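You operate a simulated robot arm through the tools that you are given. There is no shell and no other tool. Be economical: measure what you need, move in short steps, check, and stop when the job is done.

The job below is to be done with a simulated two-armed robot. You get a single attempt, and the scene is never put back.

JOB
Pick up the blue pad with loop handle with one hand, pass it to the other hand and put it in the inside of the steel basin. Set down upright: blue pad with loop handle.

Only the result counts: the job must be done as asked and must still hold three seconds after the hand-in. Knocking over, shifting, dropping, spilling or breaking anything else fails it.

ROBOT AND FRAMES
Two 7-joint arms with two-finger grippers on one trunk, on a base that drives. Base frame: it is fixed to the floor where the robot stands at the start and does not move with it; the origin is under the middle of the robot, x ahead of it, y to its left, z up. Readings come in cm, rad, newtons and seconds.
The left shoulder is at the start at [2.4, 21.4, 113.1], the right one opposite. With the tool pointing down near the work surface each hand reaches from about 20 to 76 cm from the robot's upright axis, wherever it stands, measured 20 degrees to its own side. Places, roughly: inside of the steel basin [40, -70, 90]. Payload 2.2 kg a hand.
The TCP of each hand is the grasp point between the finger pads, 1.9 cm short of the fingertips. In the tool frame z runs along the fingers and y along their closing line. Largest opening 11.6 cm; the body of the gripper starts 7 cm behind the TCP.
Orientation is that of the tool frame in the base frame, as a unit quaternion [x, y, z, w]. With the fingers straight down and closing along the base's y, the tool's x points along the base's -x, its y along +y and its z along -z.

CONTROLS
- The arms move only by the tool nudge_tool. It takes "left_plan", "right_plan" or both (then of equal length, played together; a hand with none holds still); each is a list of rows, each an object of numbers (a shift or turn left out is 0, a gripper value left out holds the last): "x", "y", "z": the shift along the tool's x, y, z in cm; "rx", "ry", "rz": the turn, a rotation vector about the tool's x, y, z in rad. In form: [{"x": .., "y": .., "z": .., "rx": .., "ry": .., "rz": ..}, ...]. A call has 1 to 10 rows; each row shifts and turns the commanded pose from where the row before left it, along the tool's axes as they then stand. "left_grip" and "right_grip" are, for a hand that has rows, the finger opening in cm, from 0 to 11.6, set as the call begins (left out, the last holds). Rows are played at 5 a second. More than 5 cm and 0.15 rad between two rows, or a gripper value outside its range, and nothing of the call is played. A pose out of reach is approached as far as the arm can. The call stops where the force on the tool passes 40 N (or 10 N more than at its start, if that is more) or the arm is blocked; 0.2 s more then pass. Each finger halts on what it meets, pressing with about 36 N; the grip force reading is that of the motor and also rises with nothing between the fingers. The clock runs only during rows and for 0.2 s after the last one: add rows that do not move to give the fingers time. The reply holds the time, the measured pose of the TCP, the force on the tool along the base axes, the opening and the grip force, in the units named above and with some noise, with the torque about the TCP (base axes, N m) and any sound that the robot's microphone picked up, and new pictures: "pictures" is both (left out), scene, wrist or none (wrist: the cameras of the hands that moved).
- Cameras (640 x 400 px; columns grow to the right, rows downward): "scene" is now at [12.06, -4.34, 129.98]; the picture's right is [-0.46, -0.89, 0.00], its down [-0.51, 0.27, -0.82] and it looks along [0.73, -0.38, -0.57] (base axes); focal length 231 px, centre (320, 200). "left" rides on the left gripper at [6.9, 1.5, -9.7] in its tool frame; the picture's right is [-0.22, 0.98, 0.00], its down [-0.76, -0.17, -0.63] and it looks along [-0.62, -0.14, 0.77] (tool axes); focal length 251 px, centre (320, 200). "right" rides on the right gripper at [6.9, -1.5, -9.7] in its tool frame; the picture's right is [0.21, 0.98, 0.00], its down [-0.76, 0.17, -0.63] and it looks along [-0.62, 0.14, 0.77] (tool axes); focal length 251 px, centre (320, 200). There is no depth. A picture from a camera that has moved, and an enlarged one, comes with that camera's place and axes in the base frame and with its lens.
- slide_trunk(by): slides the trunk up (or, below 0, down) by that many cm; the arms and the scene camera ride with it, the base frame stays. It gives what a move gives, with no picture.
- drive_base(legs): drives the robot by 1 to 6 legs, each [ahead, left, turn to the left] in cm, cm and rad, along the robot's own axes; the way and the turn of a leg run together, so that a leg with both is an arc; at most 150 cm and 3.142 rad a leg. The arms and the cameras ride along, it lands a little off, and it stops where it bumps. It gives what a move gives, and a new picture of the scene camera.
- head_to(pan, tilt): turns the head with the scene camera to pan (to the left, within 1.396 rad either way) and tilt (down, from -0.506 to 1.204), counted from straight ahead of the robot. It gives what a move gives, and a new picture of the scene camera.
- inspect(camera, box): a new picture of the part [left, top, right, bottom] of that camera's present view, enlarged. No time passes.
- finish_job(): hands the job in; it is judged then, once.

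Work in short steps. Places have to be worked out from the pictures, the camera data and where the tool is seen: move nearer, look again, correct. Check each grasp and each placing, and mend what went wrong. You have 120 turns and 260 pictures in all, those below and enlarged ones among them. Open the grippers and draw the arms clear of the work before you hand the job in, unless the task says otherwise; then end with one line.

The tools are called after "Call:" as a command line: name --argument value ..., lists and objects as JSON in quotes. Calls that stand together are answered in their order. nudge_tool: Moves the arms, as the interface text tells. Its arguments: {"type":"object","properties":{"left_plan":{"type":"array","items":{"type":"object","properties":{"x":{"type":"number"},"y":{"type":"number"},"z":{"type":"number"},"rx":{"type":"number"},"ry":{"type":"number"},"rz":{"type":"number"}}}},"left_grip":{"type":"number"},"right_plan":{"type":"array","items":{"type":"object","properties":{"x":{"type":"number"},"y":{"type":"number"},"z":{"type":"number"},"rx":{"type":"number"},"ry":{"type":"number"},"rz":{"type":"number"}}}},"right_grip":{"type":"number"},"pictures":{"type":"string","enum":["both","scene","wrist","none"]}},"required":[]} The other tools are called the same way: slide_trunk (by) slides the trunk up or down; drive_base (legs) drives the base; head_to (pan, tilt) turns the head that bears the scene camera; inspect (camera, box) takes an enlarged picture of a part of a camera's view; finish_job () hands the job in.

At the start:

```text
time: 0.0
left_tool_pos: [47.35, -3.1, 110.97]
left_tool_rot: [-0.001, 1.0, 0.0, 0.0]
left_contact_force: [0.2, -0.3, -0.6]
left_ft_torque: [-0.01, -0.01, 0.03]
left_opening: 11.59
left_grip_force: 0.0
right_tool_pos: [37.65, -43.54, 113.69]
right_tool_rot: [0.0, 1.0, 0.001, 0.0]
right_contact_force: [0.1, 0.5, -0.7]
right_ft_torque: [0.01, 0.02, 0.01]
right_opening: 11.61
right_grip_force: 0.0
trunk travel left (down, up): [-27.5, 21.5]
robot x, y, heading: [-0.03, 0.04, -0.002]
head pan, tilt: [-0.482, 0.607]
```

scene: 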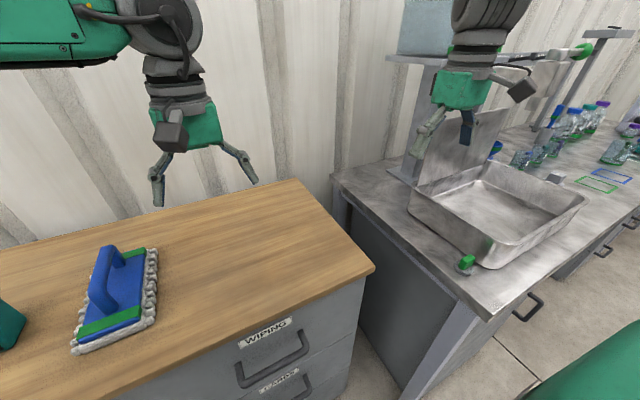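
right: 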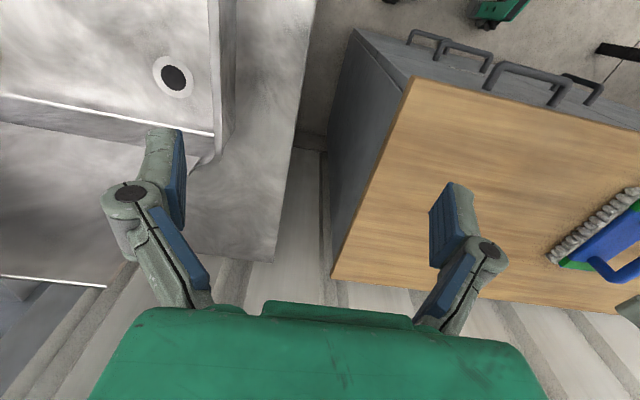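
left: 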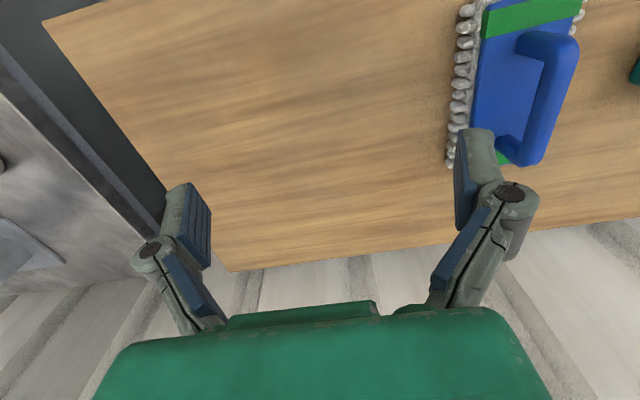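

I can see the pad lying along x at roughly x 45–63, y 12–24 on the table. I'm taking closer views of the pad and the basin to measure the handle and basin.

Call:
inspect --camera "scene" --box '[40, 220, 200, 360]'

Call:
inspect --camera "scene" --box '[380, 120, 620, 290]'

Call:
head_to --pan 0.3 --tilt 0.75

```text
2.86 times, centred on (120, 290) of scene
camera zoom: at [12.06, -4.34, 129.98], right [-0.46, -0.89, 0.0], down [-0.51, 0.27, -0.82], along [0.73, -0.38, -0.57], focal length 659 px, centre (891, -57)
```

zoom: 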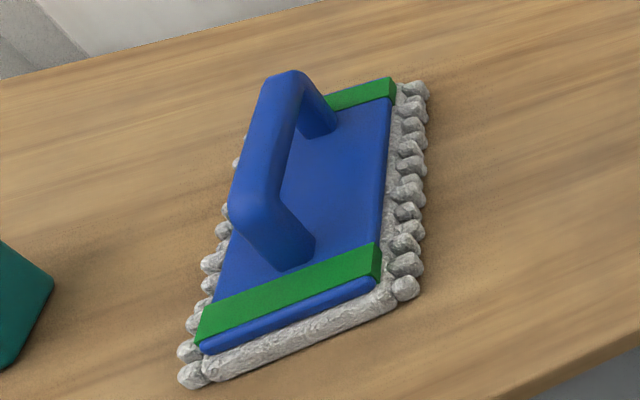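

```text
2.35 times, centred on (500, 205) of scene
camera zoom: at [12.06, -4.34, 129.98], right [-0.46, -0.89, 0.0], down [-0.51, 0.27, -0.82], along [0.73, -0.38, -0.57], focal length 543 px, centre (-104, 188)
```

zoom: 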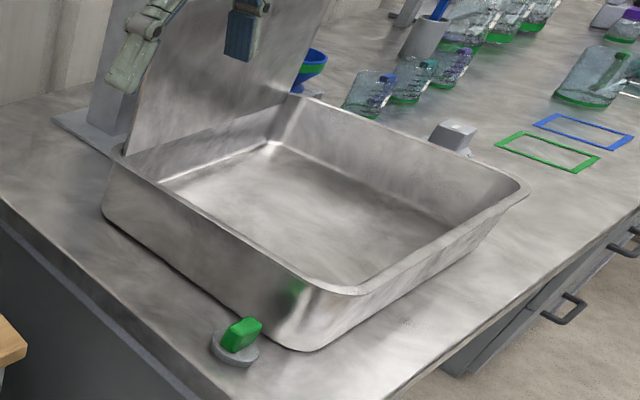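

```text
time: 1.1
left_tool_pos: [47.01, -3.11, 111.16]
left_tool_rot: [-0.001, 1.0, 0.0, 0.001]
left_contact_force: [-0.4, 0.0, 0.2]
left_ft_torque: [0.0, 0.02, 0.0]
left_opening: 11.58
left_grip_force: 0.2
right_tool_pos: [37.31, -43.5, 113.76]
right_tool_rot: [0.0, 1.0, 0.0, 0.001]
right_contact_force: [0.1, -1.0, -0.2]
right_ft_torque: [-0.02, 0.02, -0.01]
right_opening: 11.6
right_grip_force: 0.1
trunk travel left (down, up): [-27.5, 21.5]
robot x, y, heading: [-0.23, -0.39, -0.0]
head pan, tilt: [0.3, 0.75]
camera scene: at [12.18, 2.2, 128.76], right [0.29, -0.96, 0.0], down [-0.65, -0.2, -0.73], along [0.7, 0.22, -0.68], focal length 231 px, centre (320, 200)
```

scene: 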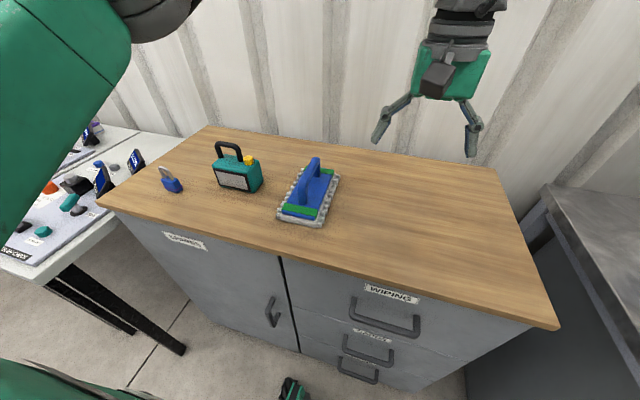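

The pad position is consistent across views (centre near [54, 18]). I'm zooming in on the handle to get its height and extents.

Call:
inspect --camera "scene" --box '[260, 145, 356, 235]'

Call:
inspect --camera "left" --box '[420, 0, 640, 180]'

```text
4.44 times, centred on (308, 190) of scene
camera zoom: at [12.18, 2.2, 128.76], right [0.29, -0.96, 0.0], down [-0.65, -0.2, -0.73], along [0.7, 0.22, -0.68], focal length 1025 px, centre (373, 244)
```

zoom: 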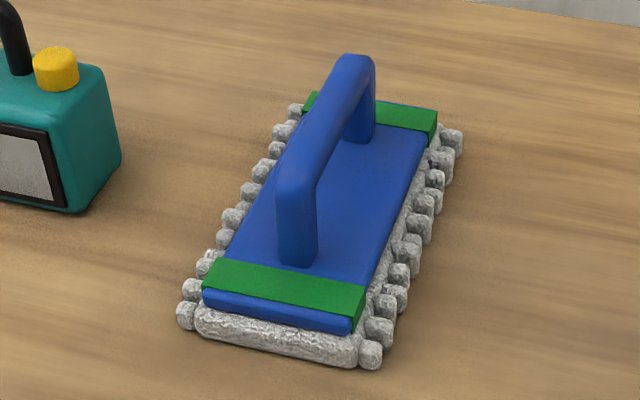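

```text
2.22 times, centred on (530, 90) of left
camera zoom: at [40.19, -1.79, 120.87], right [0.21, 0.98, 0.0], down [0.76, -0.17, 0.63], along [0.62, -0.13, -0.77], focal length 559 px, centre (-147, 444)
```

zoom: 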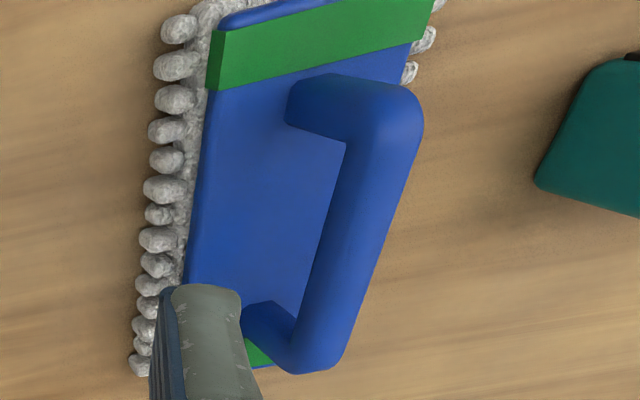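

Handle bar: x ≈ 48–60.5, y ≈ 17.3–18.5, top z ≈ 97, running along x. I'm bringing the left hand above its near end, leaning the hand body back toward the robot. That leaves the far end of the handle for the right hand.

Call:
nudge_tool --left_plan '[{"x": -0.7, "y": 4.1, "z": 1.2}, {"x": -0.7, "y": 4.1, "z": 1.2}, {"x": -0.7, "y": 4.1, "z": 1.2}, {"x": -0.7, "y": 4.1, "z": 1.2}, {"x": -0.7, "y": 4.1, "z": 1.2}, {"ry": -0.15}, {"ry": -0.15}, {"ry": -0.15}]' --left_grip 11.6

```text
time: 2.9
left_tool_pos: [50.41, 17.38, 105.34]
left_tool_rot: [-0.001, 0.974, -0.001, 0.225]
left_contact_force: [0.6, -0.4, 0.7]
left_ft_torque: [0.01, -0.01, 0.04]
left_opening: 11.6
left_grip_force: 0.1
right_tool_pos: [37.37, -43.31, 113.8]
right_tool_rot: [0.001, 1.0, 0.0, 0.0]
right_contact_force: [0.5, 0.0, -0.1]
right_ft_torque: [0.0, -0.02, 0.02]
right_opening: 11.61
right_grip_force: 0.1
trunk travel left (down, up): [-27.5, 21.5]
robot x, y, heading: [0.14, -0.1, -0.003]
head pan, tilt: [0.3, 0.75]
camera scene: at [12.05, 2.36, 128.77], right [0.3, -0.96, 0.0], down [-0.65, -0.2, -0.73], along [0.7, 0.22, -0.68], focal length 231 px, centre (320, 200)
camera left: at [40.0, 18.75, 110.95], right [0.19, 0.98, 0.09], down [0.4, -0.16, 0.9], along [0.9, -0.14, -0.42], focal length 251 px, centre (320, 200)
```

scene: 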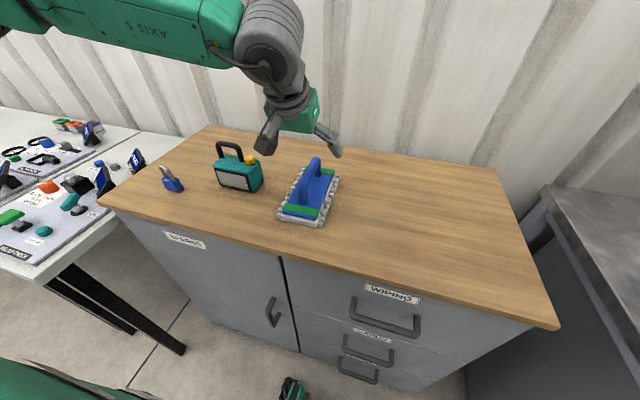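
left: 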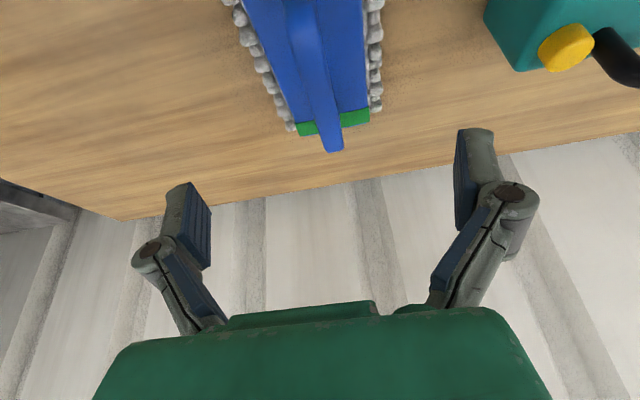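

The handle sits at y ≈ 17.5 and the left hand is aligned with it. I'm lowering straight down to z ≈ 95.2.

Call:
nudge_tool --left_plan '[{"x": 1.0, "z": 2.3}, {"x": 1.0, "z": 2.3}, {"x": 1.0, "z": 2.3}, {"x": 1.0, "z": 2.3}, {}]'

```text
time: 4.1
left_tool_pos: [50.93, 17.35, 95.35]
left_tool_rot: [0.0, 0.975, -0.001, 0.224]
left_contact_force: [-0.3, 0.1, -1.0]
left_ft_torque: [-0.01, 0.01, 0.01]
left_opening: 11.61
left_grip_force: 0.0
right_tool_pos: [37.32, -43.35, 113.7]
right_tool_rot: [0.0, 1.0, 0.001, 0.001]
right_contact_force: [0.5, -0.3, -0.4]
right_ft_torque: [0.01, -0.03, 0.0]
right_opening: 11.61
right_grip_force: 0.1
trunk travel left (down, up): [-27.5, 21.5]
robot x, y, heading: [0.07, 0.05, 0.002]
head pan, tilt: [0.3, 0.75]
camera scene: at [12.11, 2.4, 128.77], right [0.3, -0.96, 0.0], down [-0.65, -0.2, -0.73], along [0.7, 0.22, -0.68], focal length 231 px, centre (320, 200)
camera left: at [40.53, 18.7, 101.0], right [0.19, 0.98, 0.09], down [0.4, -0.17, 0.9], along [0.89, -0.14, -0.43], focal length 251 px, centre (320, 200)
```

scene: 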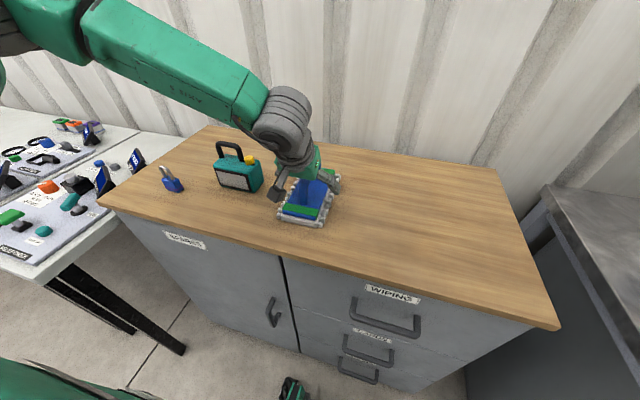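
left: 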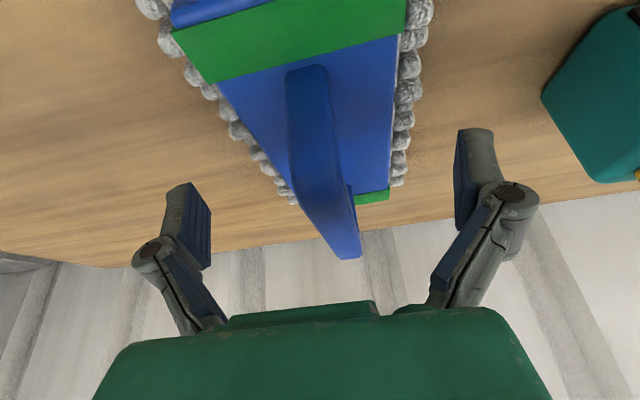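

The handle is between the fingers at the right height. I'm closing the left gripper.

Call:
nudge_tool --left_plan '[{}, {}, {}, {}, {}]' --left_grip 0 --pictures "wrist"

```text
time: 5.3
left_tool_pos: [51.03, 17.37, 95.23]
left_tool_rot: [-0.001, 0.975, -0.001, 0.224]
left_contact_force: [-0.4, -0.5, 0.6]
left_ft_torque: [-0.02, 0.03, 0.02]
left_opening: 0.62
left_grip_force: 32.0
right_tool_pos: [37.48, -43.3, 113.88]
right_tool_rot: [0.0, 1.0, 0.0, 0.001]
right_contact_force: [0.4, 0.2, -0.4]
right_ft_torque: [-0.05, 0.01, -0.01]
right_opening: 11.59
right_grip_force: 0.1
trunk travel left (down, up): [-27.5, 21.5]
robot x, y, heading: [-0.09, 0.43, 0.002]
head pan, tilt: [0.3, 0.75]
camera left: at [40.57, 18.7, 101.0], right [0.19, 0.98, 0.09], down [0.4, -0.17, 0.9], along [0.89, -0.14, -0.43], focal length 251 px, centre (320, 200)
```

left: 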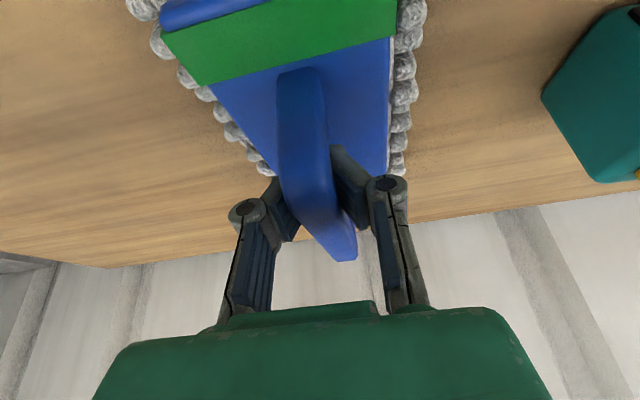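

The opening reads 0.62 cm, which is less than I expected for this handle. I'm zooming in to see whether the bar is really between the pads.

Call:
inspect --camera "left" --box '[210, 40, 430, 310]'

Call:
inspect --camera "scene" --box '[250, 130, 360, 235]'

```text
1.48 times, centred on (320, 175) of left
camera zoom: at [40.57, 18.7, 101.0], right [0.19, 0.98, 0.09], down [0.4, -0.17, 0.9], along [0.89, -0.14, -0.43], focal length 372 px, centre (320, 237)
```

zoom: 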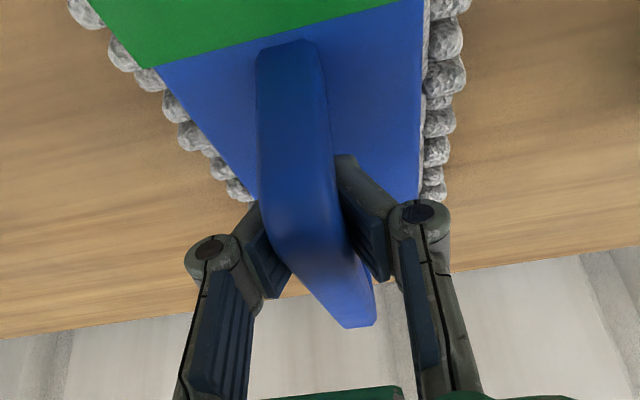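

```text
3.81 times, centred on (305, 182) of scene
camera zoom: at [12.17, 2.41, 128.76], right [0.3, -0.96, 0.0], down [-0.65, -0.2, -0.73], along [0.7, 0.22, -0.68], focal length 879 px, centre (377, 267)
```

zoom: 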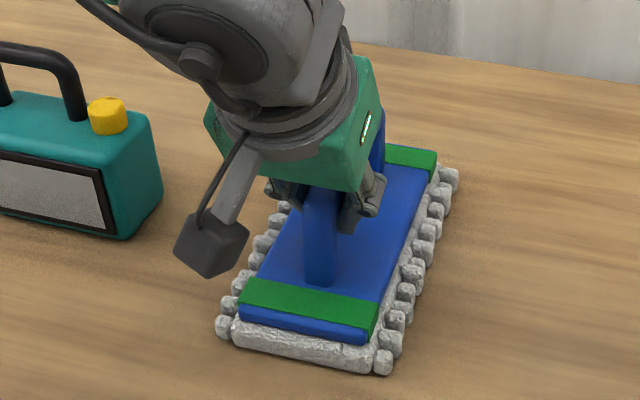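

The fingers wrap both sides of the bar, with the tips drawn in under it. I'm lifting a few centimetres to test the grasp.

Call:
nudge_tool --left_plan '[{"x": -0.43, "z": -0.9}, {"x": -0.43, "z": -0.9}, {"x": -0.87, "z": -1.8}, {"x": -0.87, "z": -1.8}, {}, {}]'

```text
time: 6.7
left_tool_pos: [51.02, 17.43, 101.27]
left_tool_rot: [-0.001, 0.974, 0.0, 0.224]
left_contact_force: [-0.1, 0.0, -1.2]
left_ft_torque: [0.01, 0.08, 0.02]
left_opening: 0.61
left_grip_force: 31.1
right_tool_pos: [37.31, -43.53, 113.77]
right_tool_rot: [0.001, 1.0, -0.001, 0.001]
right_contact_force: [-0.5, -0.9, 0.3]
right_ft_torque: [0.0, 0.0, -0.05]
right_opening: 11.62
right_grip_force: 0.2
trunk travel left (down, up): [-27.5, 21.5]
robot x, y, heading: [-0.44, 0.13, 0.002]
head pan, tilt: [0.3, 0.75]
camera scene: at [12.13, 2.4, 128.76], right [0.3, -0.96, 0.0], down [-0.65, -0.2, -0.73], along [0.7, 0.22, -0.68], focal length 231 px, centre (320, 200)
camera left: at [40.64, 18.79, 107.01], right [0.19, 0.98, 0.09], down [0.4, -0.17, 0.9], along [0.89, -0.13, -0.43], focal length 251 px, centre (320, 200)
```

scene: 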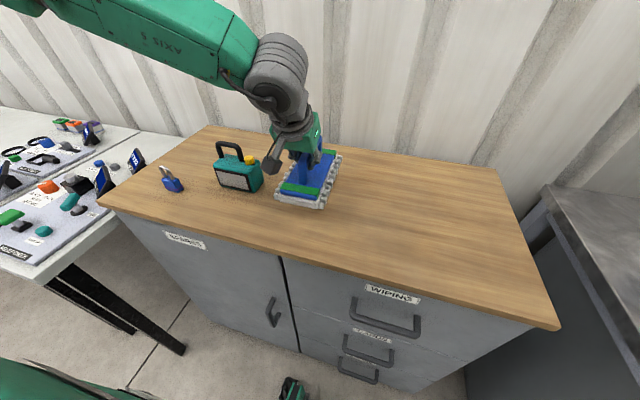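
left: 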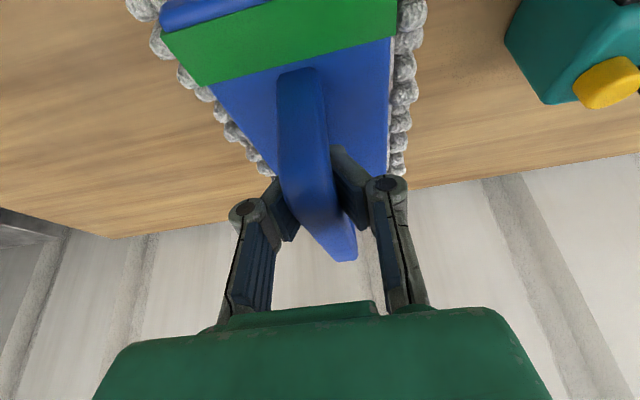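

The pad is held firmly and level. I'm moving it up and toward the midline, over the table.

Call:
nudge_tool --left_plan '[{"x": 0.42, "y": -2.7, "z": -2.36}, {"x": 0.42, "y": -2.7, "z": -2.36}, {"x": 0.42, "y": -2.7, "z": -2.36}, {"x": 0.42, "y": -2.7, "z": -2.36}, {"x": 0.42, "y": -2.7, "z": -2.36}]' --pictures "none"

Call:
nudge_tool --left_plan '[{"rx": 0.062, "rz": 0.1285}, {"rx": 0.062, "rz": 0.1285}, {"rx": 0.062, "rz": 0.1285}, {"rx": 0.062, "rz": 0.1285}, {"rx": 0.062, "rz": 0.1285}, {"rx": 0.062, "rz": 0.1285}]'

```text
time: 7.9
left_tool_pos: [43.67, 3.81, 110.94]
left_tool_rot: [-0.001, 0.975, 0.001, 0.224]
left_contact_force: [0.4, 0.3, -1.9]
left_ft_torque: [0.02, 0.03, -0.01]
left_opening: 0.62
left_grip_force: 31.1
right_tool_pos: [37.41, -43.48, 113.72]
right_tool_rot: [0.0, 1.0, 0.0, 0.001]
right_contact_force: [0.0, 0.2, 0.2]
right_ft_torque: [0.03, 0.0, -0.01]
right_opening: 11.62
right_grip_force: 0.1
trunk travel left (down, up): [-27.5, 21.5]
robot x, y, heading: [0.24, -0.27, 0.0]
head pan, tilt: [0.3, 0.75]
```

```text
time: 9.3
left_tool_pos: [43.92, 3.97, 110.79]
left_tool_rot: [0.404, 0.887, -0.092, 0.205]
left_contact_force: [0.9, 0.0, -1.0]
left_ft_torque: [0.05, 0.05, 0.01]
left_opening: 0.61
left_grip_force: 31.1
right_tool_pos: [37.57, -43.42, 113.72]
right_tool_rot: [0.0, 1.0, 0.0, 0.001]
right_contact_force: [-0.2, -0.2, 0.3]
right_ft_torque: [-0.02, -0.01, 0.04]
right_opening: 11.6
right_grip_force: 0.1
trunk travel left (down, up): [-27.5, 21.5]
robot x, y, heading: [-0.0, -0.13, -0.002]
head pan, tilt: [0.3, 0.75]
camera scene: at [12.19, 2.39, 128.76], right [0.3, -0.96, 0.0], down [-0.65, -0.2, -0.73], along [0.7, 0.22, -0.68], focal length 231 px, centre (320, 200)
camera left: at [38.28, 12.72, 116.52], right [0.86, 0.49, 0.09], down [0.14, -0.42, 0.9], along [0.48, -0.76, -0.43], focal length 251 px, centre (320, 200)
```

scene: 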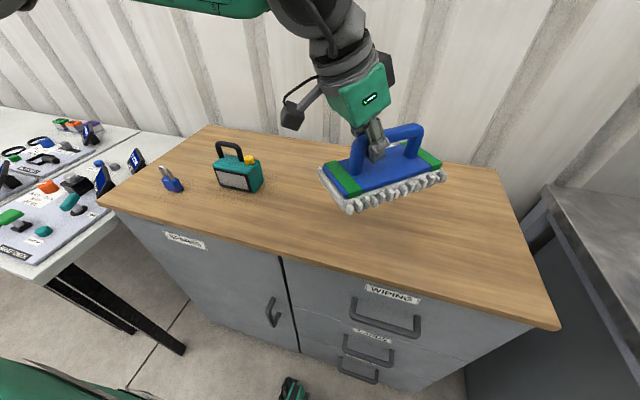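
left: 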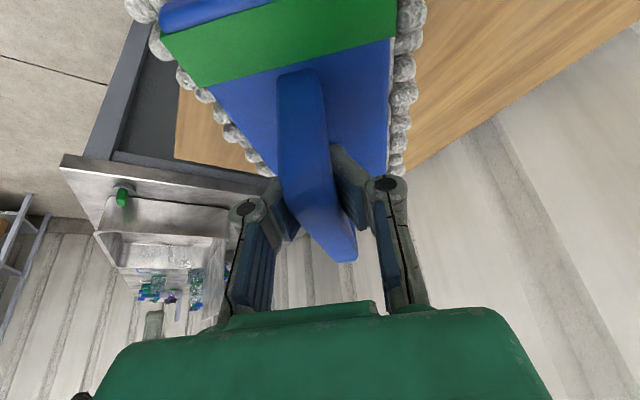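

The rotation is going well. I'm finishing the left yaw while the right hand yaws the other way, so that both will close along x.

Call:
nudge_tool --left_plan '[{"rx": 0.062, "rz": 0.1285}, {"rx": 0.062, "rz": 0.1285}, {"rx": 0.062, "rz": 0.1285}, {"rx": 0.062, "rz": 0.1285}, {"rx": 0.062, "rz": 0.1285}, {}, {}, {}, {}, {}]' --right_plan '[{"rz": -0.1428}, {"rz": -0.1428}, {"rz": -0.1428}, {"rz": -0.1428}, {"rz": -0.1428}, {"rz": -0.1428}, {"rz": -0.1428}, {"rz": -0.1428}, {"rz": -0.1428}, {"rz": -0.1428}]' --pictures "none"

Call:
nudge_tool --right_plan '[{"rz": -0.1428}, {"ry": -0.15}, {"ry": -0.15}, {"ry": -0.15}, {}]'

Call:
head_to --pan -0.15 --tilt 0.6

```text
time: 11.5
left_tool_pos: [42.34, 3.16, 111.35]
left_tool_rot: [0.625, 0.748, -0.142, 0.175]
left_contact_force: [0.9, 0.6, -1.8]
left_ft_torque: [0.07, 0.0, 0.01]
left_opening: 0.59
left_grip_force: 29.4
left hand out of reach, approached as far as the arm can: row 4, 5
right_tool_pos: [37.47, -43.44, 113.82]
right_tool_rot: [-0.656, 0.755, -0.002, 0.001]
right_contact_force: [-0.5, 0.3, 0.4]
right_ft_torque: [0.01, 0.02, -0.01]
right_opening: 11.58
right_grip_force: 0.1
trunk travel left (down, up): [-27.5, 21.5]
robot x, y, heading: [0.07, 0.13, -0.004]
head pan, tilt: [0.3, 0.75]
```

```text
time: 12.7
left_tool_pos: [42.31, 3.16, 111.27]
left_tool_rot: [0.625, 0.747, -0.141, 0.175]
left_contact_force: [0.4, -0.8, -2.5]
left_ft_torque: [0.04, 0.0, 0.0]
left_opening: 0.62
left_grip_force: 29.3
right_tool_pos: [37.37, -43.28, 113.86]
right_tool_rot: [-0.689, 0.689, 0.158, 0.159]
right_contact_force: [0.2, -0.3, 0.0]
right_ft_torque: [0.01, -0.01, -0.01]
right_opening: 11.61
right_grip_force: 0.1
trunk travel left (down, up): [-27.5, 21.5]
robot x, y, heading: [0.22, 0.34, 0.003]
head pan, tilt: [0.3, 0.75]
camera scene: at [12.17, 2.16, 128.76], right [0.3, -0.96, 0.0], down [-0.65, -0.2, -0.73], along [0.7, 0.22, -0.68], focal length 231 px, centre (320, 200)
camera right: at [38.85, -53.81, 119.48], right [-0.98, -0.19, -0.1], down [-0.17, 0.41, 0.9], along [-0.13, 0.89, -0.43], focal length 251 px, centre (320, 200)
```

scene: 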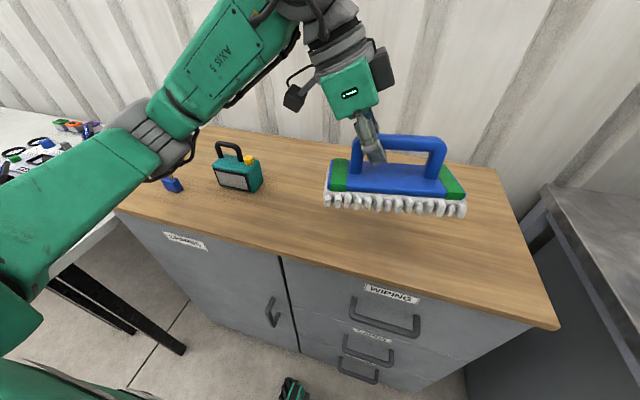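
right: 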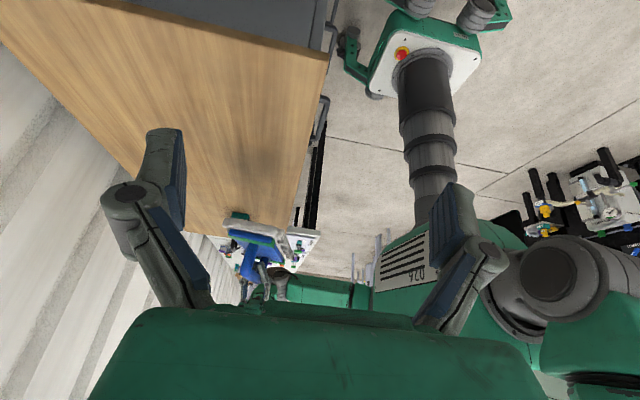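

```text
time: 13.6
left_tool_pos: [42.22, 3.22, 111.53]
left_tool_rot: [0.625, 0.747, -0.141, 0.175]
left_contact_force: [-0.4, 0.4, -1.4]
left_ft_torque: [0.05, 0.0, -0.02]
left_opening: 0.6
left_grip_force: 29.1
right_tool_pos: [37.35, -43.46, 113.83]
right_tool_rot: [-0.689, 0.689, 0.157, 0.158]
right_contact_force: [0.4, -0.1, -0.7]
right_ft_torque: [0.0, -0.03, -0.03]
right_opening: 11.6
right_grip_force: 0.0
trunk travel left (down, up): [-27.5, 21.5]
robot x, y, heading: [-0.05, 0.16, -0.005]
head pan, tilt: [-0.15, 0.6]
camera scene: at [13.0, -1.59, 130.04], right [-0.15, -0.99, 0.0], down [-0.56, 0.09, -0.82], along [0.81, -0.12, -0.57], focal length 231 px, centre (320, 200)
```

scene: 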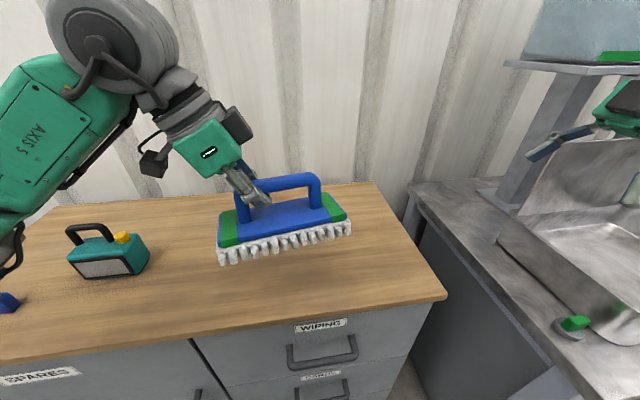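

The left hand settled at yaw ≈ −80°, with the handle's free end toward −y (outer end ≈ [43.7, −6, 113]). I'm moving the right hand up beside it and matching its yaw.

Call:
nudge_tool --right_plan '[{"x": -3.96, "y": -0.93, "z": 0.8}, {"x": -3.96, "y": -0.93, "z": 0.8}, {"x": -3.96, "y": -0.93, "z": 0.8}, {"x": -3.96, "y": -0.93, "z": 0.8}, {"x": -3.96, "y": -0.93, "z": 0.8}, {"x": -3.96, "y": -0.93, "z": 0.8}, {"x": -3.96, "y": -0.93, "z": 0.8}, {"rx": -0.038, "rz": -0.079}, {"rx": -0.038, "rz": -0.079}, {}]' --right_grip 11.6

```text
time: 15.8
left_tool_pos: [42.18, 3.06, 111.28]
left_tool_rot: [0.625, 0.747, -0.142, 0.175]
left_contact_force: [0.2, 0.1, -1.7]
left_ft_torque: [0.06, 0.0, -0.02]
left_opening: 0.6
left_grip_force: 29.2
right_tool_pos: [43.94, -15.97, 120.92]
right_tool_rot: [0.747, -0.627, -0.17, -0.145]
right_contact_force: [-0.1, 0.0, 0.1]
right_ft_torque: [-0.03, -0.01, 0.01]
right_opening: 11.6
right_grip_force: 0.2
trunk travel left (down, up): [-27.5, 21.5]
robot x, y, heading: [0.05, 0.29, -0.001]
head pan, tilt: [-0.15, 0.6]
camera scene: at [13.01, -1.53, 130.04], right [-0.15, -0.99, 0.0], down [-0.56, 0.09, -0.82], along [0.81, -0.12, -0.57], focal length 231 px, centre (320, 200)
camera right: at [47.16, -26.01, 126.56], right [-0.93, -0.36, -0.1], down [-0.24, 0.37, 0.9], along [-0.29, 0.86, -0.43], focal length 251 px, centre (320, 200)
```

scene: 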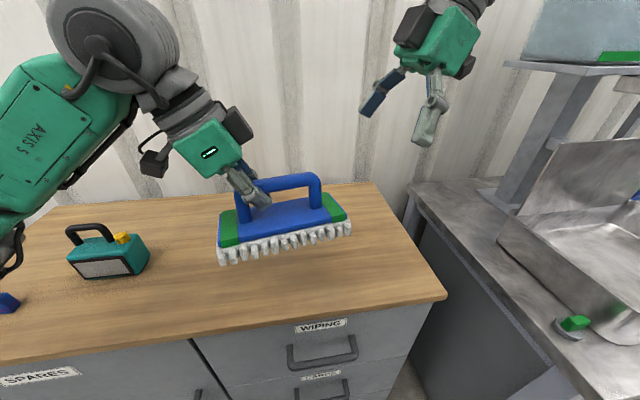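
right: 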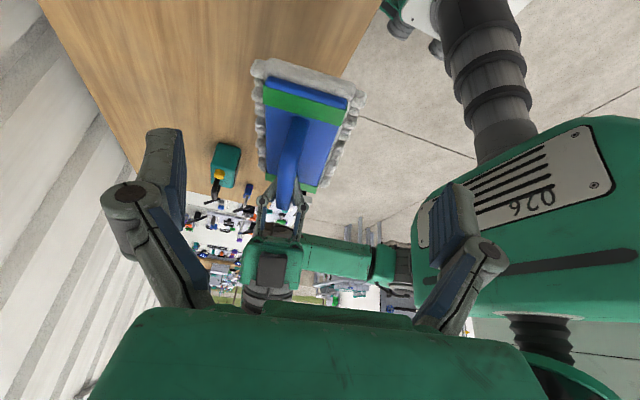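

The right hand is well aligned with the handle. I'm moving to the pre-grasp point about 10 cm back along the right tool axis.

Call:
nudge_tool --right_plan '[{"x": -2.86, "y": -0.58, "z": 1.6}, {"x": -2.86, "y": -0.58, "z": 1.6}, {"x": -2.86, "y": -0.58, "z": 1.6}, {}]'

```text
time: 16.8
left_tool_pos: [42.15, 3.38, 111.36]
left_tool_rot: [0.625, 0.747, -0.143, 0.176]
left_contact_force: [-0.2, 0.1, -2.0]
left_ft_torque: [0.09, -0.01, 0.01]
left_opening: 0.61
left_grip_force: 28.3
right_tool_pos: [43.74, -5.92, 120.36]
right_tool_rot: [0.747, -0.626, -0.169, -0.144]
right_contact_force: [-0.3, -0.5, 0.1]
right_ft_torque: [0.04, -0.01, -0.02]
right_opening: 11.62
right_grip_force: 0.0
trunk travel left (down, up): [-27.5, 21.5]
robot x, y, heading: [-0.23, 0.03, -0.0]
head pan, tilt: [-0.15, 0.6]
camera scene: at [13.01, -1.29, 130.05], right [-0.15, -0.99, 0.0], down [-0.56, 0.08, -0.82], along [0.81, -0.12, -0.57], focal length 231 px, centre (320, 200)
camera right: at [46.97, -15.87, 126.11], right [-0.93, -0.36, -0.1], down [-0.24, 0.37, 0.9], along [-0.29, 0.86, -0.43], focal length 251 px, centre (320, 200)
```

scene: 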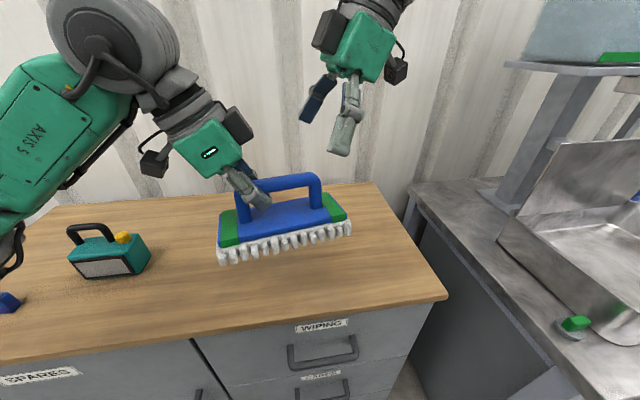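
right: 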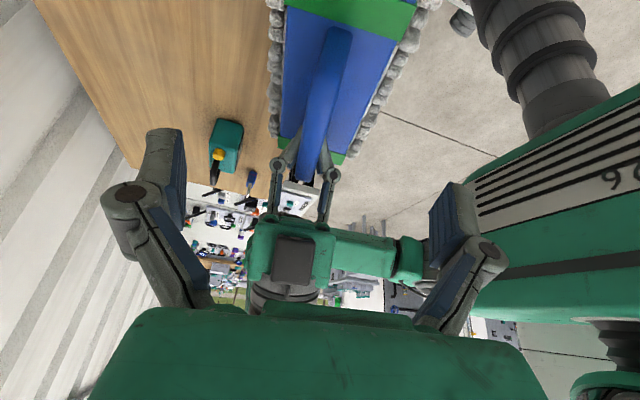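

Alignment is good, so I'm advancing 9.5 cm along the tool axis to straddle the handle.

Call:
nudge_tool --right_plan '[{"z": 2.4}, {"z": 2.4}, {"z": 2.4}, {"z": 1.2}, {"z": 1.0}, {}]'

```text
time: 18.2
left_tool_pos: [42.24, 3.28, 111.31]
left_tool_rot: [0.625, 0.747, -0.143, 0.175]
left_contact_force: [-0.7, -1.3, -2.1]
left_ft_torque: [0.04, 0.02, -0.04]
left_opening: 0.59
left_grip_force: 28.3
right_tool_pos: [43.16, -2.0, 111.5]
right_tool_rot: [0.747, -0.626, -0.17, -0.143]
right_contact_force: [0.1, -0.6, 0.5]
right_ft_torque: [0.0, 0.01, -0.03]
right_opening: 11.61
right_grip_force: 0.0
trunk travel left (down, up): [-27.5, 21.5]
robot x, y, heading: [-0.14, -0.31, 0.005]
head pan, tilt: [-0.15, 0.6]
camera scene: at [13.06, -1.3, 130.04], right [-0.15, -0.99, 0.0], down [-0.56, 0.08, -0.82], along [0.81, -0.12, -0.57], focal length 231 px, centre (320, 200)
camera right: at [46.38, -11.9, 117.29], right [-0.93, -0.36, -0.09], down [-0.24, 0.37, 0.9], along [-0.29, 0.86, -0.43], focal length 251 px, centre (320, 200)
```

scene: 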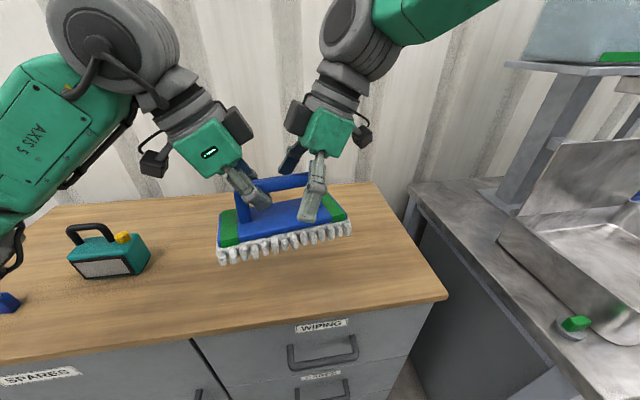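
right: 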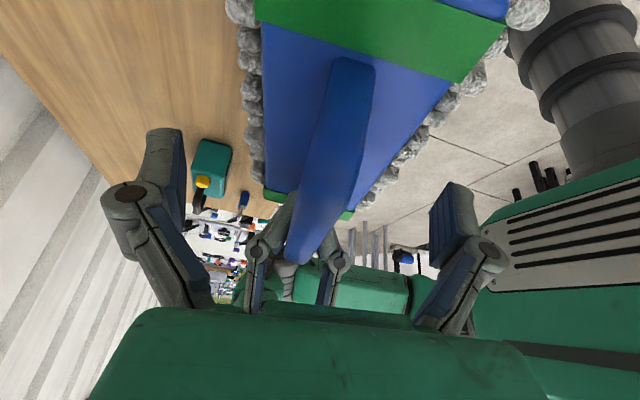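

The handle bar is between the right fingers, matching the earlier left-hand view. I'm closing the right gripper.

Call:
nudge_tool --right_plan '[{}, {}, {}, {}, {}]' --right_grip 0

```text
time: 19.4
left_tool_pos: [42.39, 3.36, 111.4]
left_tool_rot: [0.626, 0.747, -0.143, 0.175]
left_contact_force: [-6.5, -1.2, -0.9]
left_ft_torque: [-0.03, -0.05, -0.1]
left_opening: 0.62
left_grip_force: 28.1
right_tool_pos: [43.16, -1.96, 111.75]
right_tool_rot: [0.747, -0.627, -0.169, -0.144]
right_contact_force: [5.4, 0.1, 0.4]
right_ft_torque: [0.04, 0.07, -0.19]
right_opening: 0.59
right_grip_force: 29.9
trunk travel left (down, up): [-27.5, 21.5]
robot x, y, heading: [0.16, -0.07, -0.0]
head pan, tilt: [-0.15, 0.6]
camera scene: at [13.06, -1.3, 130.04], right [-0.15, -0.99, 0.0], down [-0.56, 0.08, -0.82], along [0.81, -0.12, -0.57], focal length 231 px, centre (320, 200)
camera right: at [46.4, -11.92, 117.32], right [-0.93, -0.36, -0.1], down [-0.24, 0.37, 0.9], along [-0.29, 0.86, -0.43], focal length 251 px, centre (320, 200)
```

scene: 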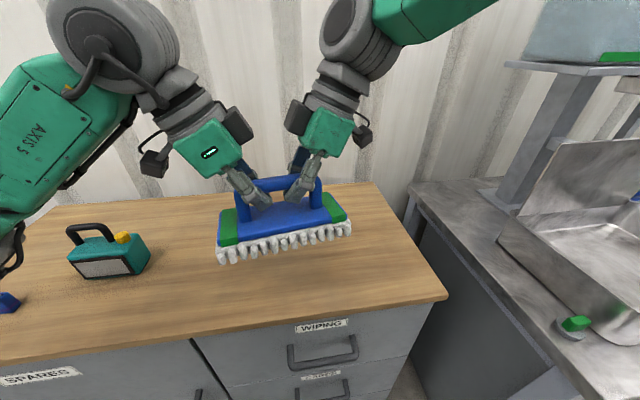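
right: 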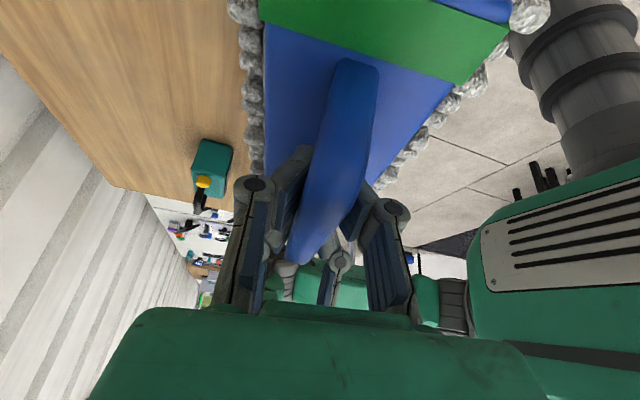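

Both hands now hold the bar. I'm opening the left fingers in place.

Call:
nudge_tool --left_plan '[{}, {}, {}, {}, {}]' --left_grip 11.6

```text
time: 20.6
left_tool_pos: [42.27, 3.21, 111.3]
left_tool_rot: [0.626, 0.747, -0.143, 0.174]
left_contact_force: [0.9, -0.9, 0.7]
left_ft_torque: [-0.02, 0.0, 0.01]
left_opening: 11.63
left_grip_force: 0.1
right_tool_pos: [43.16, -2.03, 111.58]
right_tool_rot: [0.747, -0.626, -0.17, -0.144]
right_contact_force: [0.3, 0.0, 0.5]
right_ft_torque: [-0.05, -0.01, 0.02]
right_opening: 0.59
right_grip_force: 30.0
trunk travel left (down, up): [-27.5, 21.5]
robot x, y, heading: [0.19, -0.1, 0.0]
head pan, tilt: [-0.15, 0.6]
camera scene: at [13.07, -1.3, 130.04], right [-0.15, -0.99, 0.0], down [-0.56, 0.08, -0.82], along [0.81, -0.12, -0.57], focal length 231 px, centre (320, 200)
camera left: at [41.94, 13.71, 117.04], right [0.99, -0.02, 0.1], down [-0.1, -0.43, 0.9], along [0.03, -0.9, -0.43], focal length 251 px, centre (320, 200)
```

scene: 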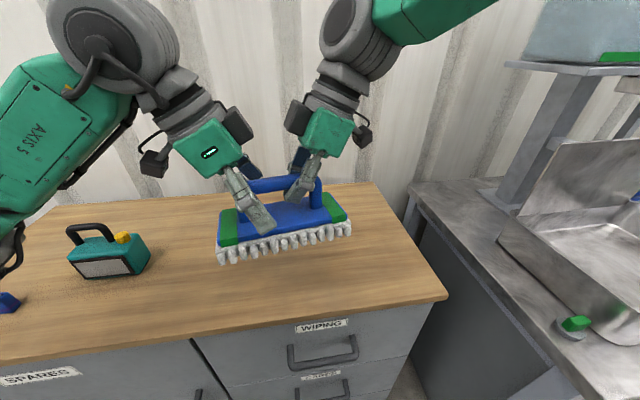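
left: 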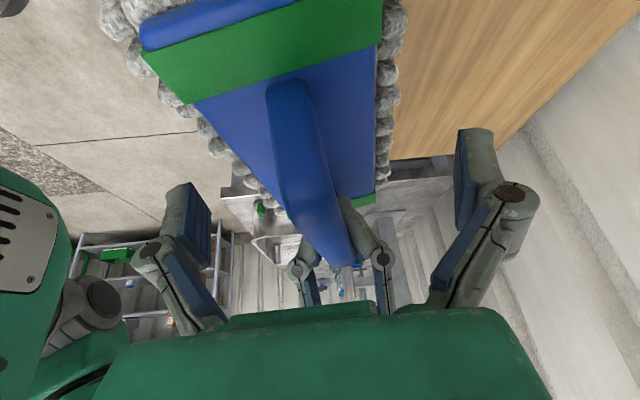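

The pad stays in the right hand. I'm backing the left hand out along its axis and away.

Call:
nudge_tool --left_plan '[{"rx": -0.062, "rz": -0.1285}, {"z": -2.5}, {"z": -3}, {"z": -3.5}, {"z": -4}, {"z": -3}, {"x": 4}, {"x": 4}, {}]'

```text
time: 22.6
left_tool_pos: [37.67, 16.88, 122.12]
left_tool_rot: [0.57, 0.79, -0.131, 0.185]
left_contact_force: [0.3, -0.8, -0.1]
left_ft_torque: [0.0, 0.0, 0.02]
left_opening: 11.61
left_grip_force: 0.0
right_tool_pos: [43.17, -1.87, 111.57]
right_tool_rot: [0.747, -0.627, -0.171, -0.143]
right_contact_force: [-0.5, 0.0, 0.7]
right_ft_torque: [-0.03, -0.03, 0.02]
right_opening: 0.61
right_grip_force: 30.1
trunk travel left (down, up): [-27.5, 21.5]
robot x, y, heading: [-0.04, 0.02, 0.003]
head pan, tilt: [-0.15, 0.6]
camera scene: at [13.06, -0.87, 130.04], right [-0.15, -0.99, 0.0], down [-0.56, 0.08, -0.82], along [0.81, -0.13, -0.57], focal length 231 px, centre (320, 200)
camera left: at [35.78, 27.07, 127.77], right [0.99, 0.13, 0.1], down [-0.03, -0.43, 0.9], along [0.16, -0.89, -0.42], focal length 251 px, centre (320, 200)
```

scene: 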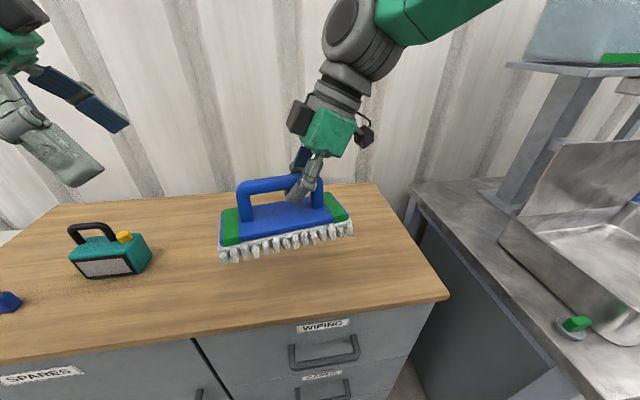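
left: 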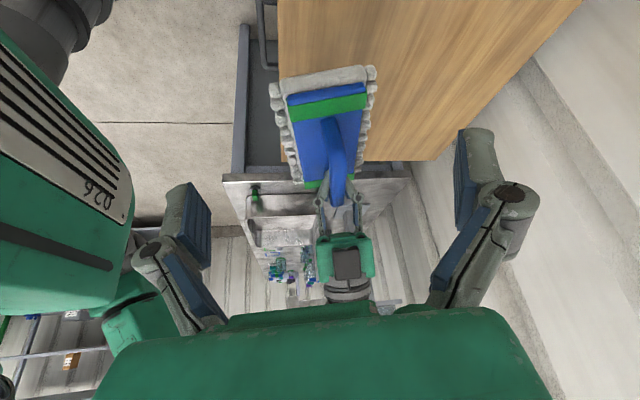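

Handover is done and the pad hangs level. Now I'm looking at the basin area to plan the placement and the drive.

Call:
head_to --pan -1.0 --tilt 0.6

```text
time: 23.8
left_tool_pos: [37.53, 16.55, 122.09]
left_tool_rot: [0.57, 0.79, -0.13, 0.184]
left_contact_force: [-0.4, 0.9, -0.2]
left_ft_torque: [-0.03, 0.01, -0.02]
left_opening: 11.6
left_grip_force: 0.0
right_tool_pos: [43.24, -2.01, 111.66]
right_tool_rot: [0.748, -0.626, -0.17, -0.143]
right_contact_force: [0.7, -0.2, -0.1]
right_ft_torque: [-0.03, -0.02, 0.01]
right_opening: 0.59
right_grip_force: 29.6
trunk travel left (down, up): [-27.5, 21.5]
robot x, y, heading: [-0.09, 0.11, -0.001]
head pan, tilt: [-1.0, 0.6]
camera scene: at [9.05, -7.51, 130.06], right [-0.84, -0.54, 0.0], down [-0.31, 0.48, -0.82], along [0.44, -0.69, -0.57], focal length 231 px, centre (320, 200)
```

scene: 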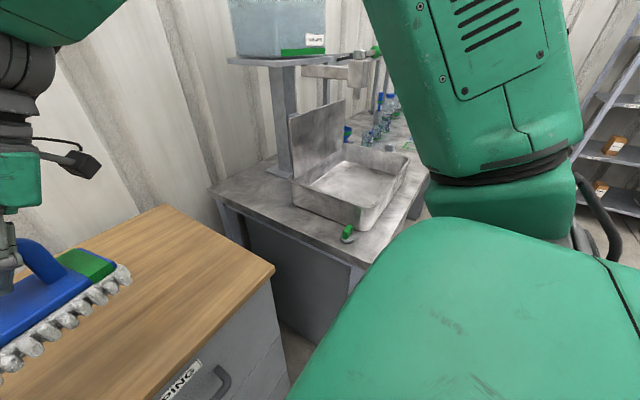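

I'm zooming in on the basin and the structure behind it.

Call:
inspect --camera "scene" --box '[200, 30, 440, 260]'

```text
1.74 times, centred on (320, 145) of scene
camera zoom: at [9.05, -7.51, 130.06], right [-0.84, -0.54, 0.0], down [-0.31, 0.48, -0.82], along [0.44, -0.69, -0.57], focal length 401 px, centre (320, 296)
```

zoom: 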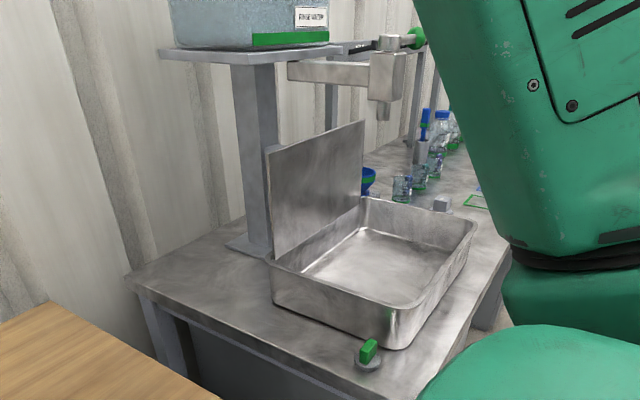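

A splash panel stands along the far edge of the basin and a spout overhangs it. I want the hand leaning back toward the robot, with the pad pointing forward, so I'm raising the pad and yawing the right hand back here over the table.

Call:
nudge_tool --right_plan '[{"rx": 0.065, "rz": 0.135, "x": -0.4, "z": -0.9}, {"rx": 0.065, "rz": 0.135, "x": -0.4, "z": -0.9}, {"rx": 0.065, "rz": 0.135, "x": -0.4, "z": -0.9}, {"rx": 0.065, "rz": 0.135, "x": -0.4, "z": -0.9}, {"rx": 0.065, "rz": 0.135, "x": -0.4, "z": -0.9}, {"rx": 0.065, "rz": 0.135}, {"rx": 0.065, "rz": 0.135}, {"rx": 0.065, "rz": 0.135}, {"rx": 0.065, "rz": 0.135}, {"rx": 0.065, "rz": 0.135}]' --pictures "wrist"

```text
time: 26.0
left_tool_pos: [37.56, 16.74, 122.16]
left_tool_rot: [0.57, 0.79, -0.13, 0.185]
left_contact_force: [0.3, -0.5, 0.5]
left_ft_torque: [-0.03, 0.02, -0.03]
left_opening: 11.6
left_grip_force: 0.1
right_tool_pos: [43.28, -1.91, 116.7]
right_tool_rot: [-0.12, 0.967, 0.027, 0.221]
right_contact_force: [-0.3, -0.6, -0.6]
right_ft_torque: [0.01, 0.05, -0.02]
right_opening: 0.62
right_grip_force: 29.4
trunk travel left (down, up): [-27.5, 21.5]
robot x, y, heading: [-0.04, -0.42, 0.001]
head pan, tilt: [-1.0, 0.6]
camera right: at [33.48, -5.9, 122.32], right [-0.43, 0.9, -0.1], down [0.35, 0.26, 0.9], along [0.83, 0.35, -0.43], focal length 251 px, centre (320, 200)
```

right: 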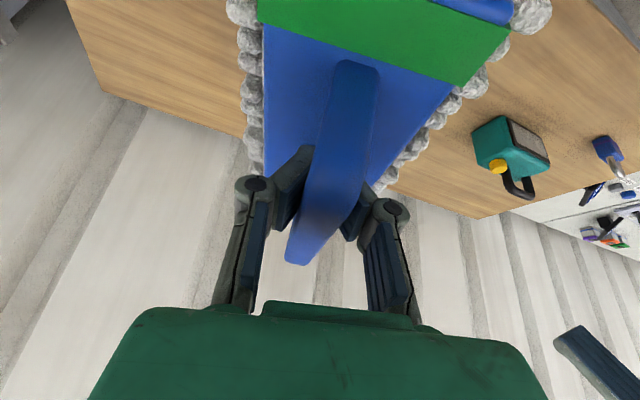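

The pad is now pointing forward, still firmly held. I'm driving back 18 cm and then right 30 cm.

Call:
drive_base --legs '[[-18, 0, 0], [0, -30, 0]]'

Call:
inspect --camera "scene" --box '[160, 20, 480, 260]'

```text
time: 29.1
left_tool_pos: [19.93, -9.73, 121.77]
left_tool_rot: [0.57, 0.788, -0.138, 0.189]
left_contact_force: [0.9, 0.6, -0.2]
left_ft_torque: [-0.05, 0.05, -0.04]
left_opening: 11.6
left_grip_force: 0.0
right_tool_pos: [25.47, -28.65, 116.47]
right_tool_rot: [-0.12, 0.968, 0.018, 0.221]
right_contact_force: [-0.8, 0.4, -1.1]
right_ft_torque: [-0.05, 0.01, 0.03]
right_opening: 0.59
right_grip_force: 28.9
trunk travel left (down, up): [-27.5, 21.5]
robot x, y, heading: [-18.05, -28.03, -0.012]
head pan, tilt: [-1.0, 0.6]
camera scene: at [-8.92, -33.72, 130.17], right [-0.85, -0.53, 0.01], down [-0.3, 0.46, -0.83], along [0.44, -0.71, -0.55], focal length 231 px, centre (320, 200)
```

scene: 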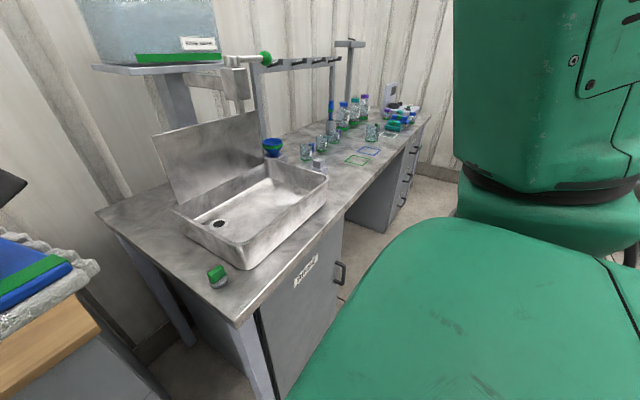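

```text
1.67 times, centred on (320, 140) of scene
camera zoom: at [-8.92, -33.72, 130.17], right [-0.85, -0.53, 0.01], down [-0.3, 0.46, -0.83], along [0.44, -0.71, -0.55], focal length 384 px, centre (320, 300)
```

zoom: 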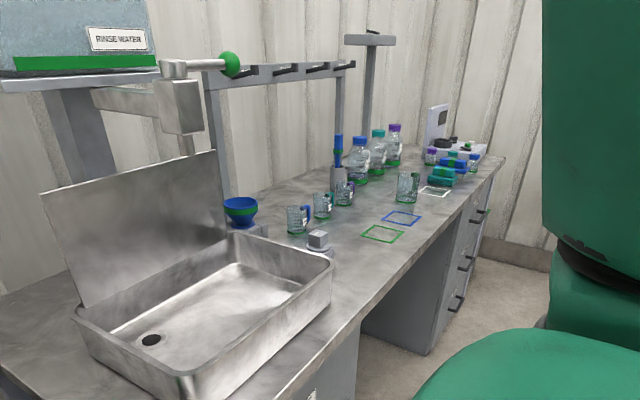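

Triangulated: basin rim at z ≈ 95.5, spanning x 24–50 and y −54 to −89, with the spout tip at about [39, −73, 116.5]. I'll place the pad in the left half (centre ≈ [37, −65]), so I'm driving another 14 cm right.

Call:
drive_base --legs '[[0, -14, 0.012]]'

Call:
head_to --pan -0.5 --tilt 0.6

```text
time: 30.4
left_tool_pos: [19.46, -24.29, 122.06]
left_tool_rot: [0.565, 0.792, -0.135, 0.189]
left_contact_force: [-0.1, -0.2, 0.1]
left_ft_torque: [-0.01, -0.02, 0.0]
left_opening: 11.61
left_grip_force: 0.0
right_tool_pos: [25.04, -43.04, 116.58]
right_tool_rot: [-0.128, 0.966, 0.021, 0.222]
right_contact_force: [-0.5, 0.2, -3.2]
right_ft_torque: [-0.01, 0.02, 0.01]
right_opening: 0.6
right_grip_force: 29.4
trunk travel left (down, up): [-27.5, 21.5]
robot x, y, heading: [-18.28, -42.65, 0.007]
head pan, tilt: [-1.0, 0.6]
camera scene: at [-8.85, -47.71, 130.18], right [-0.84, -0.54, 0.01], down [-0.31, 0.46, -0.83], along [0.45, -0.7, -0.55], focal length 231 px, centre (320, 200)
```

scene: 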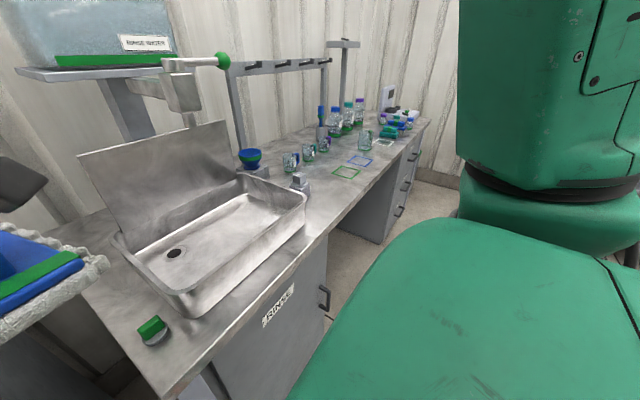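

```text
time: 31.4
left_tool_pos: [19.13, -26.62, 122.38]
left_tool_rot: [0.568, 0.792, -0.126, 0.184]
left_contact_force: [0.6, 0.3, 0.0]
left_ft_torque: [0.01, -0.03, -0.01]
left_opening: 11.61
left_grip_force: 0.1
right_tool_pos: [24.9, -45.37, 116.65]
right_tool_rot: [-0.125, 0.966, 0.03, 0.224]
right_contact_force: [0.0, 0.3, -1.4]
right_ft_torque: [0.02, 0.03, 0.03]
right_opening: 0.61
right_grip_force: 28.5
trunk travel left (down, up): [-27.5, 21.5]
robot x, y, heading: [-17.57, -42.55, 0.004]
head pan, tilt: [-0.499, 0.6]
camera scene: at [-5.86, -45.55, 130.09], right [-0.47, -0.88, 0.01], down [-0.5, 0.26, -0.83], along [0.72, -0.4, -0.56], focal length 231 px, centre (320, 200)
```

scene: 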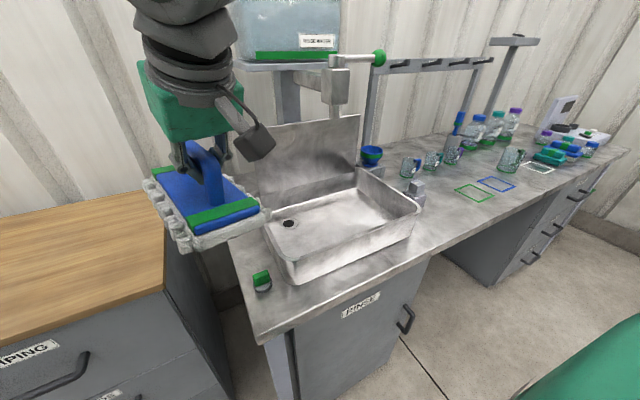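

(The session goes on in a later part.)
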